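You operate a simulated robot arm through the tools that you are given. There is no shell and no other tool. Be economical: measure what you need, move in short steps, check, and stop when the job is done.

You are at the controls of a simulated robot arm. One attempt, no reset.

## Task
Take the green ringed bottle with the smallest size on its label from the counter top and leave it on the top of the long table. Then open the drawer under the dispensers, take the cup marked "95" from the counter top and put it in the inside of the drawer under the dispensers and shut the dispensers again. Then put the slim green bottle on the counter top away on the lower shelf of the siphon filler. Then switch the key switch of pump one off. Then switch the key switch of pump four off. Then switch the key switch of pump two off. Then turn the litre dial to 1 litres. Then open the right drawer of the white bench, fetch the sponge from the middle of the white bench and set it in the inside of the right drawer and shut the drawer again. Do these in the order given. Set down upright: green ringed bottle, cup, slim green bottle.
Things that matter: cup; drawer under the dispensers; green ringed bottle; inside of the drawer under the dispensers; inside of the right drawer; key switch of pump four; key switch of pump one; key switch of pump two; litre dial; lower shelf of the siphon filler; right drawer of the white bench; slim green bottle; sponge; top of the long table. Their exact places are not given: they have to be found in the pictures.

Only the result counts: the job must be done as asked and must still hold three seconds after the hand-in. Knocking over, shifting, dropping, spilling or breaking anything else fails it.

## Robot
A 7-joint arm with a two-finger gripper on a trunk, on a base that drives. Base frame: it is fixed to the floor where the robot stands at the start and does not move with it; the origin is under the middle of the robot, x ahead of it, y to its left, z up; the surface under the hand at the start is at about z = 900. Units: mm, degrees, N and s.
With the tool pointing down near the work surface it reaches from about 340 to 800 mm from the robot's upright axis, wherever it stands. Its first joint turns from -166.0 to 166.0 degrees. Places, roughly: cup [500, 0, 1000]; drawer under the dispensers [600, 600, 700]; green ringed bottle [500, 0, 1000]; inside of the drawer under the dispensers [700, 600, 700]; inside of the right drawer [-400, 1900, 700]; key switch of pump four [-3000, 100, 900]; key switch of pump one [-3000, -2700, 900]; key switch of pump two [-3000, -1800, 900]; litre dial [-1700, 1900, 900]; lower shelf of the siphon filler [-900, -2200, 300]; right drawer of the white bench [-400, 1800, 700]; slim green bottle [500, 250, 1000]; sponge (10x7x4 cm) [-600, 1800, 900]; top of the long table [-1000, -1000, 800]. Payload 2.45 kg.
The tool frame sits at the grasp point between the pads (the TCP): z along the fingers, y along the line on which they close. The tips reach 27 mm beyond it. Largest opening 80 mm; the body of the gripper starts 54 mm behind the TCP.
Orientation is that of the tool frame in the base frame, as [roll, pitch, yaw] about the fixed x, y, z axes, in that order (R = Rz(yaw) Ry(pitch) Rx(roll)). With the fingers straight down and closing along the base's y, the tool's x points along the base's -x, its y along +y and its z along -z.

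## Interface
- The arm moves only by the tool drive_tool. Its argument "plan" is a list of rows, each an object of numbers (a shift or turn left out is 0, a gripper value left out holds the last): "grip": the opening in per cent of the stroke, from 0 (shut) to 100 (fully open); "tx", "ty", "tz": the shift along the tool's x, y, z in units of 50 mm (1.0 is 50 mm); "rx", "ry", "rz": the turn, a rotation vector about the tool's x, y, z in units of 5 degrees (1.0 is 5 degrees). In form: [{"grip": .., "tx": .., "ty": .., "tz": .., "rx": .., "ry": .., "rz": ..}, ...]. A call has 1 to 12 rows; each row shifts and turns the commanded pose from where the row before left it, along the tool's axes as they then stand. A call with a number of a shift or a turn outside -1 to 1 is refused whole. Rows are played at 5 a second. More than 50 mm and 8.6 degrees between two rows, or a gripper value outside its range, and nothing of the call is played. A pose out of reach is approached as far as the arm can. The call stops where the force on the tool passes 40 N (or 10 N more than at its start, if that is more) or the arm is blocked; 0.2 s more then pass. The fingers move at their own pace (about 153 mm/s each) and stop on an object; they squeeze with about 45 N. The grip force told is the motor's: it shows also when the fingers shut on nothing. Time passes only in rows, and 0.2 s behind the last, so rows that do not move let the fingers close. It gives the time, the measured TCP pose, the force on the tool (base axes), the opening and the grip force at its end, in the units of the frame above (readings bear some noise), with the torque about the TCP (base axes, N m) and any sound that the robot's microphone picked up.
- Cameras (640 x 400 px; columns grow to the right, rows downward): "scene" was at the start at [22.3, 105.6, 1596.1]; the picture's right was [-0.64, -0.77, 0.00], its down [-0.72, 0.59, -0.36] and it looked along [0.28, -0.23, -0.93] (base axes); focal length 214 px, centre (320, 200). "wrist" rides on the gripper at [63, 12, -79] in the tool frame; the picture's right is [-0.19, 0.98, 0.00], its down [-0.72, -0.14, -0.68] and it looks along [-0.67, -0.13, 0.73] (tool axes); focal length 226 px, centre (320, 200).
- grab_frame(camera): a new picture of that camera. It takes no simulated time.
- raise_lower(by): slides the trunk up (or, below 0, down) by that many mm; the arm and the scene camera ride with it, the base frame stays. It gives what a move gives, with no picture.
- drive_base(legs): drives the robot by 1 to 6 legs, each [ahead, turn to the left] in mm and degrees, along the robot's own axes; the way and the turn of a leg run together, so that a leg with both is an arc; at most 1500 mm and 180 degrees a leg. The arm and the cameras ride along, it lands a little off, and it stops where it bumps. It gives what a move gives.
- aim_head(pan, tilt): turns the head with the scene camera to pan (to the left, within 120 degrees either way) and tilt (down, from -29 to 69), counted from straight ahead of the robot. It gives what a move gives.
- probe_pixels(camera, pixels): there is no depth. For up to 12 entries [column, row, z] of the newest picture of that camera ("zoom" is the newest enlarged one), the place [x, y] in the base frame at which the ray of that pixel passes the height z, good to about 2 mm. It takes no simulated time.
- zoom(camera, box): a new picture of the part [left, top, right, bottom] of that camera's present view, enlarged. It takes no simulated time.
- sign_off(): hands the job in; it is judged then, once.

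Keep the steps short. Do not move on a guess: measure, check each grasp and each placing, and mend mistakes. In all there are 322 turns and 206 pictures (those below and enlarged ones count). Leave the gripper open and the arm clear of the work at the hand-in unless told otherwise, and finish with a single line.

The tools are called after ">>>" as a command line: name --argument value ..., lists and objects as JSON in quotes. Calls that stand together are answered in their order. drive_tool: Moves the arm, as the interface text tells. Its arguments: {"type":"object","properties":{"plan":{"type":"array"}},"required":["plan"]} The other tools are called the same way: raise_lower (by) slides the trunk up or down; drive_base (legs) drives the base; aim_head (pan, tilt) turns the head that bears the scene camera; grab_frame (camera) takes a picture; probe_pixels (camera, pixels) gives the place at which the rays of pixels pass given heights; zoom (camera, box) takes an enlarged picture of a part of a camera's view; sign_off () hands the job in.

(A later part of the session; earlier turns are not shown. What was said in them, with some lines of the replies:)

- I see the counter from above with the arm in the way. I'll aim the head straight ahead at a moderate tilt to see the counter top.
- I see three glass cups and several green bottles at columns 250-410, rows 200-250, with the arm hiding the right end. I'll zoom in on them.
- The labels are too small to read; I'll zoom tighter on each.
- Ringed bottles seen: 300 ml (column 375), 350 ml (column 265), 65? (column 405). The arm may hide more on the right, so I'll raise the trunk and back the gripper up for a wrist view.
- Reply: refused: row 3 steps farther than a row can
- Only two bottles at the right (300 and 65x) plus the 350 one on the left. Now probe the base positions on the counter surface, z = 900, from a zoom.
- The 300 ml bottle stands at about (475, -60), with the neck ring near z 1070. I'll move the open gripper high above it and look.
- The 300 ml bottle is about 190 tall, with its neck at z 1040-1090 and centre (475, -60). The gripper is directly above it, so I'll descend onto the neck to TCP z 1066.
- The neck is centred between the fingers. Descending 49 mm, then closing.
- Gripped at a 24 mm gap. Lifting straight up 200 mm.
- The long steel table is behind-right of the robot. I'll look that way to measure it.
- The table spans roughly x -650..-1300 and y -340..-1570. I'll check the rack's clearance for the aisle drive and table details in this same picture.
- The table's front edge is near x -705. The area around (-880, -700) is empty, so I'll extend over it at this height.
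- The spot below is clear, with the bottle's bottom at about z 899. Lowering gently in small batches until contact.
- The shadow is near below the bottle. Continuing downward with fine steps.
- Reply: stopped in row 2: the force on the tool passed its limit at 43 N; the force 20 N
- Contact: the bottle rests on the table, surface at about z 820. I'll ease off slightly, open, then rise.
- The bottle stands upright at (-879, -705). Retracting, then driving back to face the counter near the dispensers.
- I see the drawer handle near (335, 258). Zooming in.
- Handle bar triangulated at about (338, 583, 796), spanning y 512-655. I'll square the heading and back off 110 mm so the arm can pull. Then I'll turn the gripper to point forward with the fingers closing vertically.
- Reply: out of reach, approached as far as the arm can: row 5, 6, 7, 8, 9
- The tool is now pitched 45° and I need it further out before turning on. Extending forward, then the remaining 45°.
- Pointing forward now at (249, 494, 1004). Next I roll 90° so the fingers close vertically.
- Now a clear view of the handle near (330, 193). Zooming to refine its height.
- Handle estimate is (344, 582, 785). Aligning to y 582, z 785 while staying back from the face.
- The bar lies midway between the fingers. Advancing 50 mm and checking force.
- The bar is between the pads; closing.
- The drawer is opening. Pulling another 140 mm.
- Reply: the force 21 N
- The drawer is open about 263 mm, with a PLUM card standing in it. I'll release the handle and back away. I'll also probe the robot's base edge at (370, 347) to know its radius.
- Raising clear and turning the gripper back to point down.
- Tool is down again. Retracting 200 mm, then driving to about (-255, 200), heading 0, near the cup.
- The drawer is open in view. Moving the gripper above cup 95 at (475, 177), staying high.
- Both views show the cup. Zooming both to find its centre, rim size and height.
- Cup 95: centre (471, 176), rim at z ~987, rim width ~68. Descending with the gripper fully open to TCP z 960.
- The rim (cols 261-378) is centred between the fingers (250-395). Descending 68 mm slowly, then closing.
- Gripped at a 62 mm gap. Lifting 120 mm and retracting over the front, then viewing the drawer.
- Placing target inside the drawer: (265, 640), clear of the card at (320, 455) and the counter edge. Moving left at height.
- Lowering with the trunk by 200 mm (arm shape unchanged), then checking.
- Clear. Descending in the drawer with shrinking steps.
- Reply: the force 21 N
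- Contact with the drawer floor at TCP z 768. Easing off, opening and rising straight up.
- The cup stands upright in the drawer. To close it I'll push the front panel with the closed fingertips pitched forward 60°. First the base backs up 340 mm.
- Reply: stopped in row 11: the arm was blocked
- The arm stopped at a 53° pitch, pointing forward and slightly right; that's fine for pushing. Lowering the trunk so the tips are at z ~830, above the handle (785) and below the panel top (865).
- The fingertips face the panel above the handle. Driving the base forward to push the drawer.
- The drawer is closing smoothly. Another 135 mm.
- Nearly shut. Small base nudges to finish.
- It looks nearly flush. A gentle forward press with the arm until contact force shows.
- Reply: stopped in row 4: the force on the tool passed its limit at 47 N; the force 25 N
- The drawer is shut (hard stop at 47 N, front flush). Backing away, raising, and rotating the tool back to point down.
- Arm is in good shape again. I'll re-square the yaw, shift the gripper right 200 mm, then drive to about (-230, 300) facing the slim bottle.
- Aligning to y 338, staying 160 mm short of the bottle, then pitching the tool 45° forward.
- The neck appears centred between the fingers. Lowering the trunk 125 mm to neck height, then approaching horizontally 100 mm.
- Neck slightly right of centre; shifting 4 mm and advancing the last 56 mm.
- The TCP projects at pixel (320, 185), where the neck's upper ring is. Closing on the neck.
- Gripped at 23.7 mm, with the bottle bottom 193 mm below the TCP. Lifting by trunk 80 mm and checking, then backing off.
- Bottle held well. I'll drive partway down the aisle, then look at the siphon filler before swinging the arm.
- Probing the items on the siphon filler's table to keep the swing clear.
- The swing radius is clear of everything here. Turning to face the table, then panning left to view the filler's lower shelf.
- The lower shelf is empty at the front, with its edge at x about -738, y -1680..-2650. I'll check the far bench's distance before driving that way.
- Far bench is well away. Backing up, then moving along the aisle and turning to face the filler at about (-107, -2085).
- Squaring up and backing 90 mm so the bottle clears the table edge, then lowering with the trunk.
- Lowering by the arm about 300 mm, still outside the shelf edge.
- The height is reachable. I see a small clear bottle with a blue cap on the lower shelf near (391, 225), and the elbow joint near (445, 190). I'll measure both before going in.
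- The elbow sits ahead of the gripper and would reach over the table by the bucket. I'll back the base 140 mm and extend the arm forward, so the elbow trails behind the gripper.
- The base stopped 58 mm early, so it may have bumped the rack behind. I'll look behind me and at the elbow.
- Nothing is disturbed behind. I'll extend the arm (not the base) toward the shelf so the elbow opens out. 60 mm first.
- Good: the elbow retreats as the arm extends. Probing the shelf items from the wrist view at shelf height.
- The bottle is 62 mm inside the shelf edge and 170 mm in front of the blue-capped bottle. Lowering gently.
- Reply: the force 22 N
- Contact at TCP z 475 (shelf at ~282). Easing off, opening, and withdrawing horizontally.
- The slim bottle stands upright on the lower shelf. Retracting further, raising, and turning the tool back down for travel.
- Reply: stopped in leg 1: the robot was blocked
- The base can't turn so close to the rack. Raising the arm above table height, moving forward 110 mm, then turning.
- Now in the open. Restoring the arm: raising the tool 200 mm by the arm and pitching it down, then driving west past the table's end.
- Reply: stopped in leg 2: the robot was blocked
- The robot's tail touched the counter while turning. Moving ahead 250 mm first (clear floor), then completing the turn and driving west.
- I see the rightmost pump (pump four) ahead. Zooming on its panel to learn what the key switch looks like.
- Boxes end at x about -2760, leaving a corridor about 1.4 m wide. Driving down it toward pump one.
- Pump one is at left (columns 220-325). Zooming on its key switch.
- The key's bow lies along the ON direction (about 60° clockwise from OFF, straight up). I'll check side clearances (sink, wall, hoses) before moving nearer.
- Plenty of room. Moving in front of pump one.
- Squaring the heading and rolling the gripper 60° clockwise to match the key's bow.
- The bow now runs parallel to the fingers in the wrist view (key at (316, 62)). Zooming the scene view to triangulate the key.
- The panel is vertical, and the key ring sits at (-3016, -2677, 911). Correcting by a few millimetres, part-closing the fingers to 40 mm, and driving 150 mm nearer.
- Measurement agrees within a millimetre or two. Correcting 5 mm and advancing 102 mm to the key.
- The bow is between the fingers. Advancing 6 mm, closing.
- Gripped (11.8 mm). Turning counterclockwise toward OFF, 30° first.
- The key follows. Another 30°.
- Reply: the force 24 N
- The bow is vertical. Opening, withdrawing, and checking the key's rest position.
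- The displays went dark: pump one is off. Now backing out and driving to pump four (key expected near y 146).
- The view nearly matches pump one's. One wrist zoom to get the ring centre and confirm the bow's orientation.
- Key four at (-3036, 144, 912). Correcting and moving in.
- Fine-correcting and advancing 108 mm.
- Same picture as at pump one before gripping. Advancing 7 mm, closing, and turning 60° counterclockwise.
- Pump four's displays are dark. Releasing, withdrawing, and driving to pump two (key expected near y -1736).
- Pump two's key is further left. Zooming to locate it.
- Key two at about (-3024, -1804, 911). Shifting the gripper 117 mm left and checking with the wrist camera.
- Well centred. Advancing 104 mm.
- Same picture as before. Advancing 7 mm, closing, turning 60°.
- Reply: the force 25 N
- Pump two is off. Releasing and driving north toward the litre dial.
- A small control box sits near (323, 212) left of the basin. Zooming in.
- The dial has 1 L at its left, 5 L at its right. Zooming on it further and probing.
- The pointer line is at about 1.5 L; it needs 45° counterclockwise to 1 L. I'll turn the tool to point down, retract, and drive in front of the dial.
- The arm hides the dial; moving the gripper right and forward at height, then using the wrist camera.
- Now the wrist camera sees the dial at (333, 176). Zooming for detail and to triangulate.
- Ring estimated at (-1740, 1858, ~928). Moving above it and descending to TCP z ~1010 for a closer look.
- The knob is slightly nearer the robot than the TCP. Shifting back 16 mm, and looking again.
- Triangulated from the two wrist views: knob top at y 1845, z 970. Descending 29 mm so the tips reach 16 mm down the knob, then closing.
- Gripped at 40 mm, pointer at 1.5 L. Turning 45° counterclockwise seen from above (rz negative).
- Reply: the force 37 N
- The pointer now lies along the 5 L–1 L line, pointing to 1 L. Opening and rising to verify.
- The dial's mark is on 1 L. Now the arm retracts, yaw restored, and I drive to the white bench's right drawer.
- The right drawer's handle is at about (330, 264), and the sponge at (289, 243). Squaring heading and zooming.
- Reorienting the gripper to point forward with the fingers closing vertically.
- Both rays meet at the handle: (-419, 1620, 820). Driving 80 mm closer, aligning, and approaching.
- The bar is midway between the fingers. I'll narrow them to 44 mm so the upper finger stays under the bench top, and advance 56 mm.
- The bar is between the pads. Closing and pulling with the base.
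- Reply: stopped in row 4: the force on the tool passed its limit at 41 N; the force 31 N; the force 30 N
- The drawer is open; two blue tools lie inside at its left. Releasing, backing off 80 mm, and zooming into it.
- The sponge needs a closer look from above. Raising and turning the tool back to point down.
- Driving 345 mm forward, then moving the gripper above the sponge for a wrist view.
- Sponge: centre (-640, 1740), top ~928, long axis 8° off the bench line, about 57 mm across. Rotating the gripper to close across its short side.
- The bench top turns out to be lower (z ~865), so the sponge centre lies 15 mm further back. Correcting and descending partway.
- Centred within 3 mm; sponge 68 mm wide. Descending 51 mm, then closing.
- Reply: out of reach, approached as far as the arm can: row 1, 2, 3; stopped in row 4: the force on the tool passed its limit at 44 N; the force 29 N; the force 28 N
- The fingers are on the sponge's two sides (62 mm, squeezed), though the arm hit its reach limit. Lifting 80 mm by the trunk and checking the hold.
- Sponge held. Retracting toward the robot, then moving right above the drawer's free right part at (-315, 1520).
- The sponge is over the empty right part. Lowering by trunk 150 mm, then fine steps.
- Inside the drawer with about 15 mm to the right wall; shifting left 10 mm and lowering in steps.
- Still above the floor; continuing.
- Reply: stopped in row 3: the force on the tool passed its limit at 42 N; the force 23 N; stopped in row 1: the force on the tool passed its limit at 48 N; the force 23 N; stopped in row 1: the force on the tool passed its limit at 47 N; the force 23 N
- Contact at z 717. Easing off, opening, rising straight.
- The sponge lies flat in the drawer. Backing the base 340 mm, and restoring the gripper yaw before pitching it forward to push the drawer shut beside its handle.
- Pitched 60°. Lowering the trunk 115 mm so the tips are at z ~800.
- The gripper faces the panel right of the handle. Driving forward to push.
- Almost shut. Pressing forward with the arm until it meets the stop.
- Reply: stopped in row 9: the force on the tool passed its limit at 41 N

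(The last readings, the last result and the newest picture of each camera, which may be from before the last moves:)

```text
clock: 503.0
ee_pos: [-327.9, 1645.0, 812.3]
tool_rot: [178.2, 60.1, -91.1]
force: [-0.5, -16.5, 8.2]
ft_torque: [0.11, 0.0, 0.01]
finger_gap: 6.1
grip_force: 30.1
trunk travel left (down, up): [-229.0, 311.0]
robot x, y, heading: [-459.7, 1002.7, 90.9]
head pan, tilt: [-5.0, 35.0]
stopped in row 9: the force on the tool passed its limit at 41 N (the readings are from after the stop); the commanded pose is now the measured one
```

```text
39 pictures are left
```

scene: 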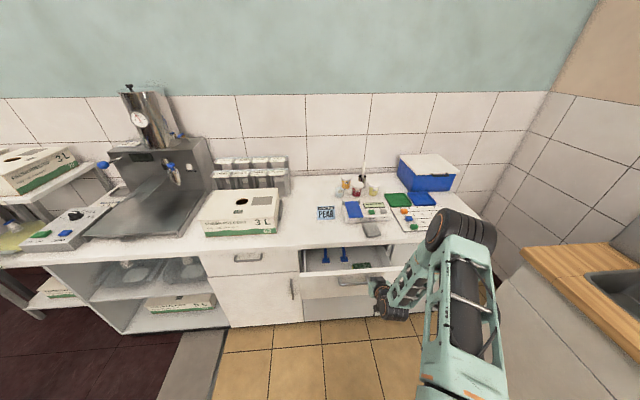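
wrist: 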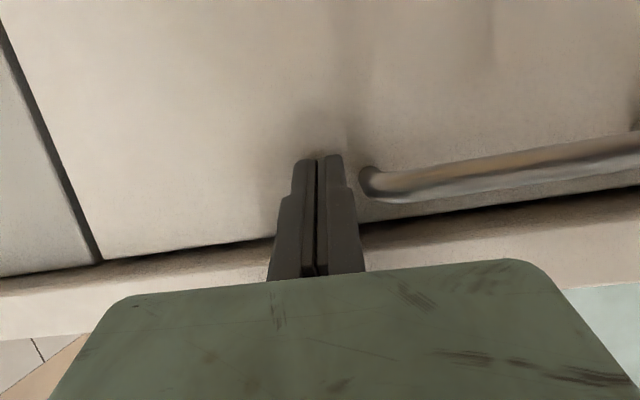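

The stop is reached and the front is flush with its neighbour. Backing away, opening the gripper, and checking the whole bench.

>>> drive_base --legs '[[-350, 0]]'

>>> drive_tool --plan '[{"grip": 100}, {}, {}]'

>>> zoom --camera "scene" --box '[180, 150, 480, 330]'

```text
clock: 505.3
ee_pos: [-324.4, 1294.0, 812.6]
tool_rot: [178.2, 60.3, -90.8]
force: [-0.1, -0.4, -0.7]
ft_torque: [0.01, 0.01, 0.03]
finger_gap: 0.0
grip_force: 30.3
trunk travel left (down, up): [-229.0, 311.0]
robot x, y, heading: [-454.4, 655.4, 91.0]
head pan, tilt: [-5.0, 35.0]
```

```text
clock: 506.1
ee_pos: [-324.1, 1294.4, 810.6]
tool_rot: [178.2, 60.2, -90.9]
force: [-0.1, 0.0, 1.2]
ft_torque: [-0.03, 0.01, -0.01]
finger_gap: 79.9
grip_force: 0.0
trunk travel left (down, up): [-229.0, 311.0]
robot x, y, heading: [-456.3, 656.5, 91.2]
head pan, tilt: [-5.0, 35.0]
```

```text
2.13 times, centred on (330, 240) of scene
```

zoom: 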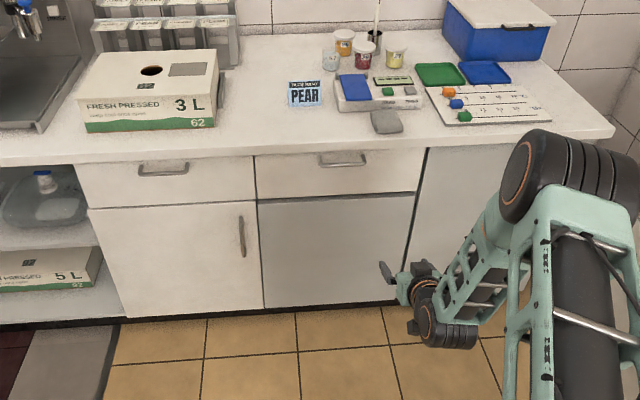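

The right drawer is shut and nothing else has moved. A last glance at the counter's drawer and the long table.

>>> aim_head --pan -90 --tilt 35

>>> grab_frame --camera "scene"

>>> aim_head --pan 118 --tilt 35

>>> grab_frame --camera "scene"

```text
clock: 507.7
ee_pos: [-323.2, 1293.3, 811.1]
tool_rot: [178.3, 60.2, -90.9]
force: [0.2, 0.1, 0.3]
ft_torque: [-0.02, 0.02, 0.0]
finger_gap: 79.8
grip_force: 0.1
trunk travel left (down, up): [-229.0, 311.0]
robot x, y, heading: [-454.4, 651.0, 91.5]
head pan, tilt: [-90.0, 35.0]
```

```text
37 pictures are left
```

scene: 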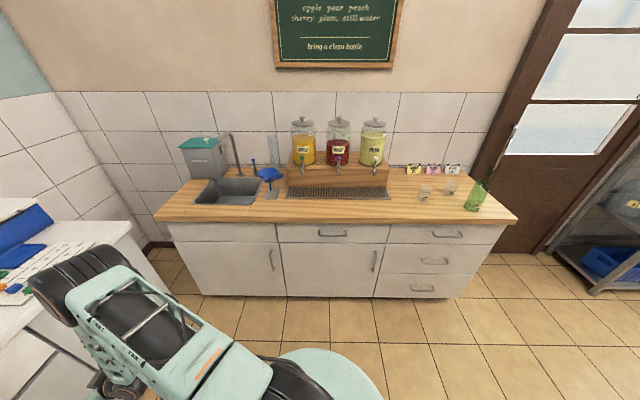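

```text
clock: 510.7
ee_pos: [-324.4, 1294.5, 811.1]
tool_rot: [178.3, 60.2, -90.9]
force: [-1.1, 0.0, -0.3]
ft_torque: [0.0, -0.02, -0.02]
finger_gap: 80.1
grip_force: 0.1
trunk travel left (down, up): [-229.0, 311.0]
robot x, y, heading: [-452.0, 657.8, 91.2]
head pan, tilt: [118.0, 35.0]
```

```text
36 pictures are left
```

scene: 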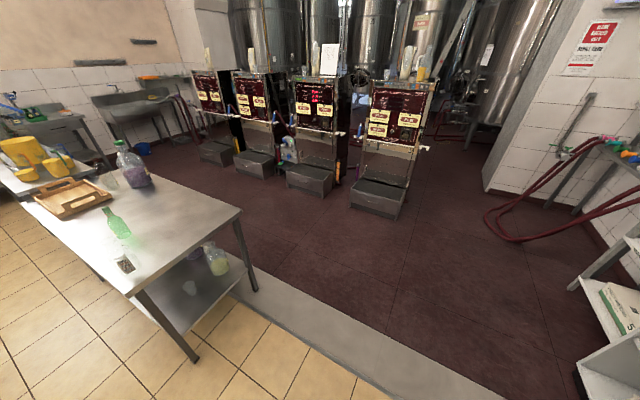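

The counter drawer is shut and only pump three is still lit. Zooming to verify both bottles on the table stand.

>>> zoom --camera "scene" --box '[60, 170, 220, 290]'

```text
3.33 times, centred on (140, 230) of scene
```

zoom: 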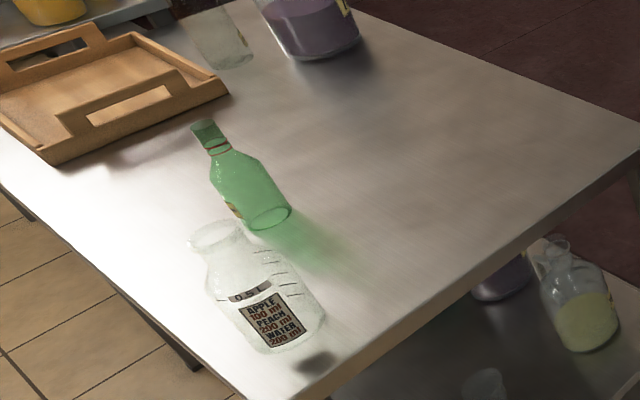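

Both bottles stand upright and everything is in place. Handing in.

>>> sign_off

```text
The job is handed in.
```

The whole job is done in the order given and handed in; the final pictures showed both drawers shut and the bottle on the long table still upright.
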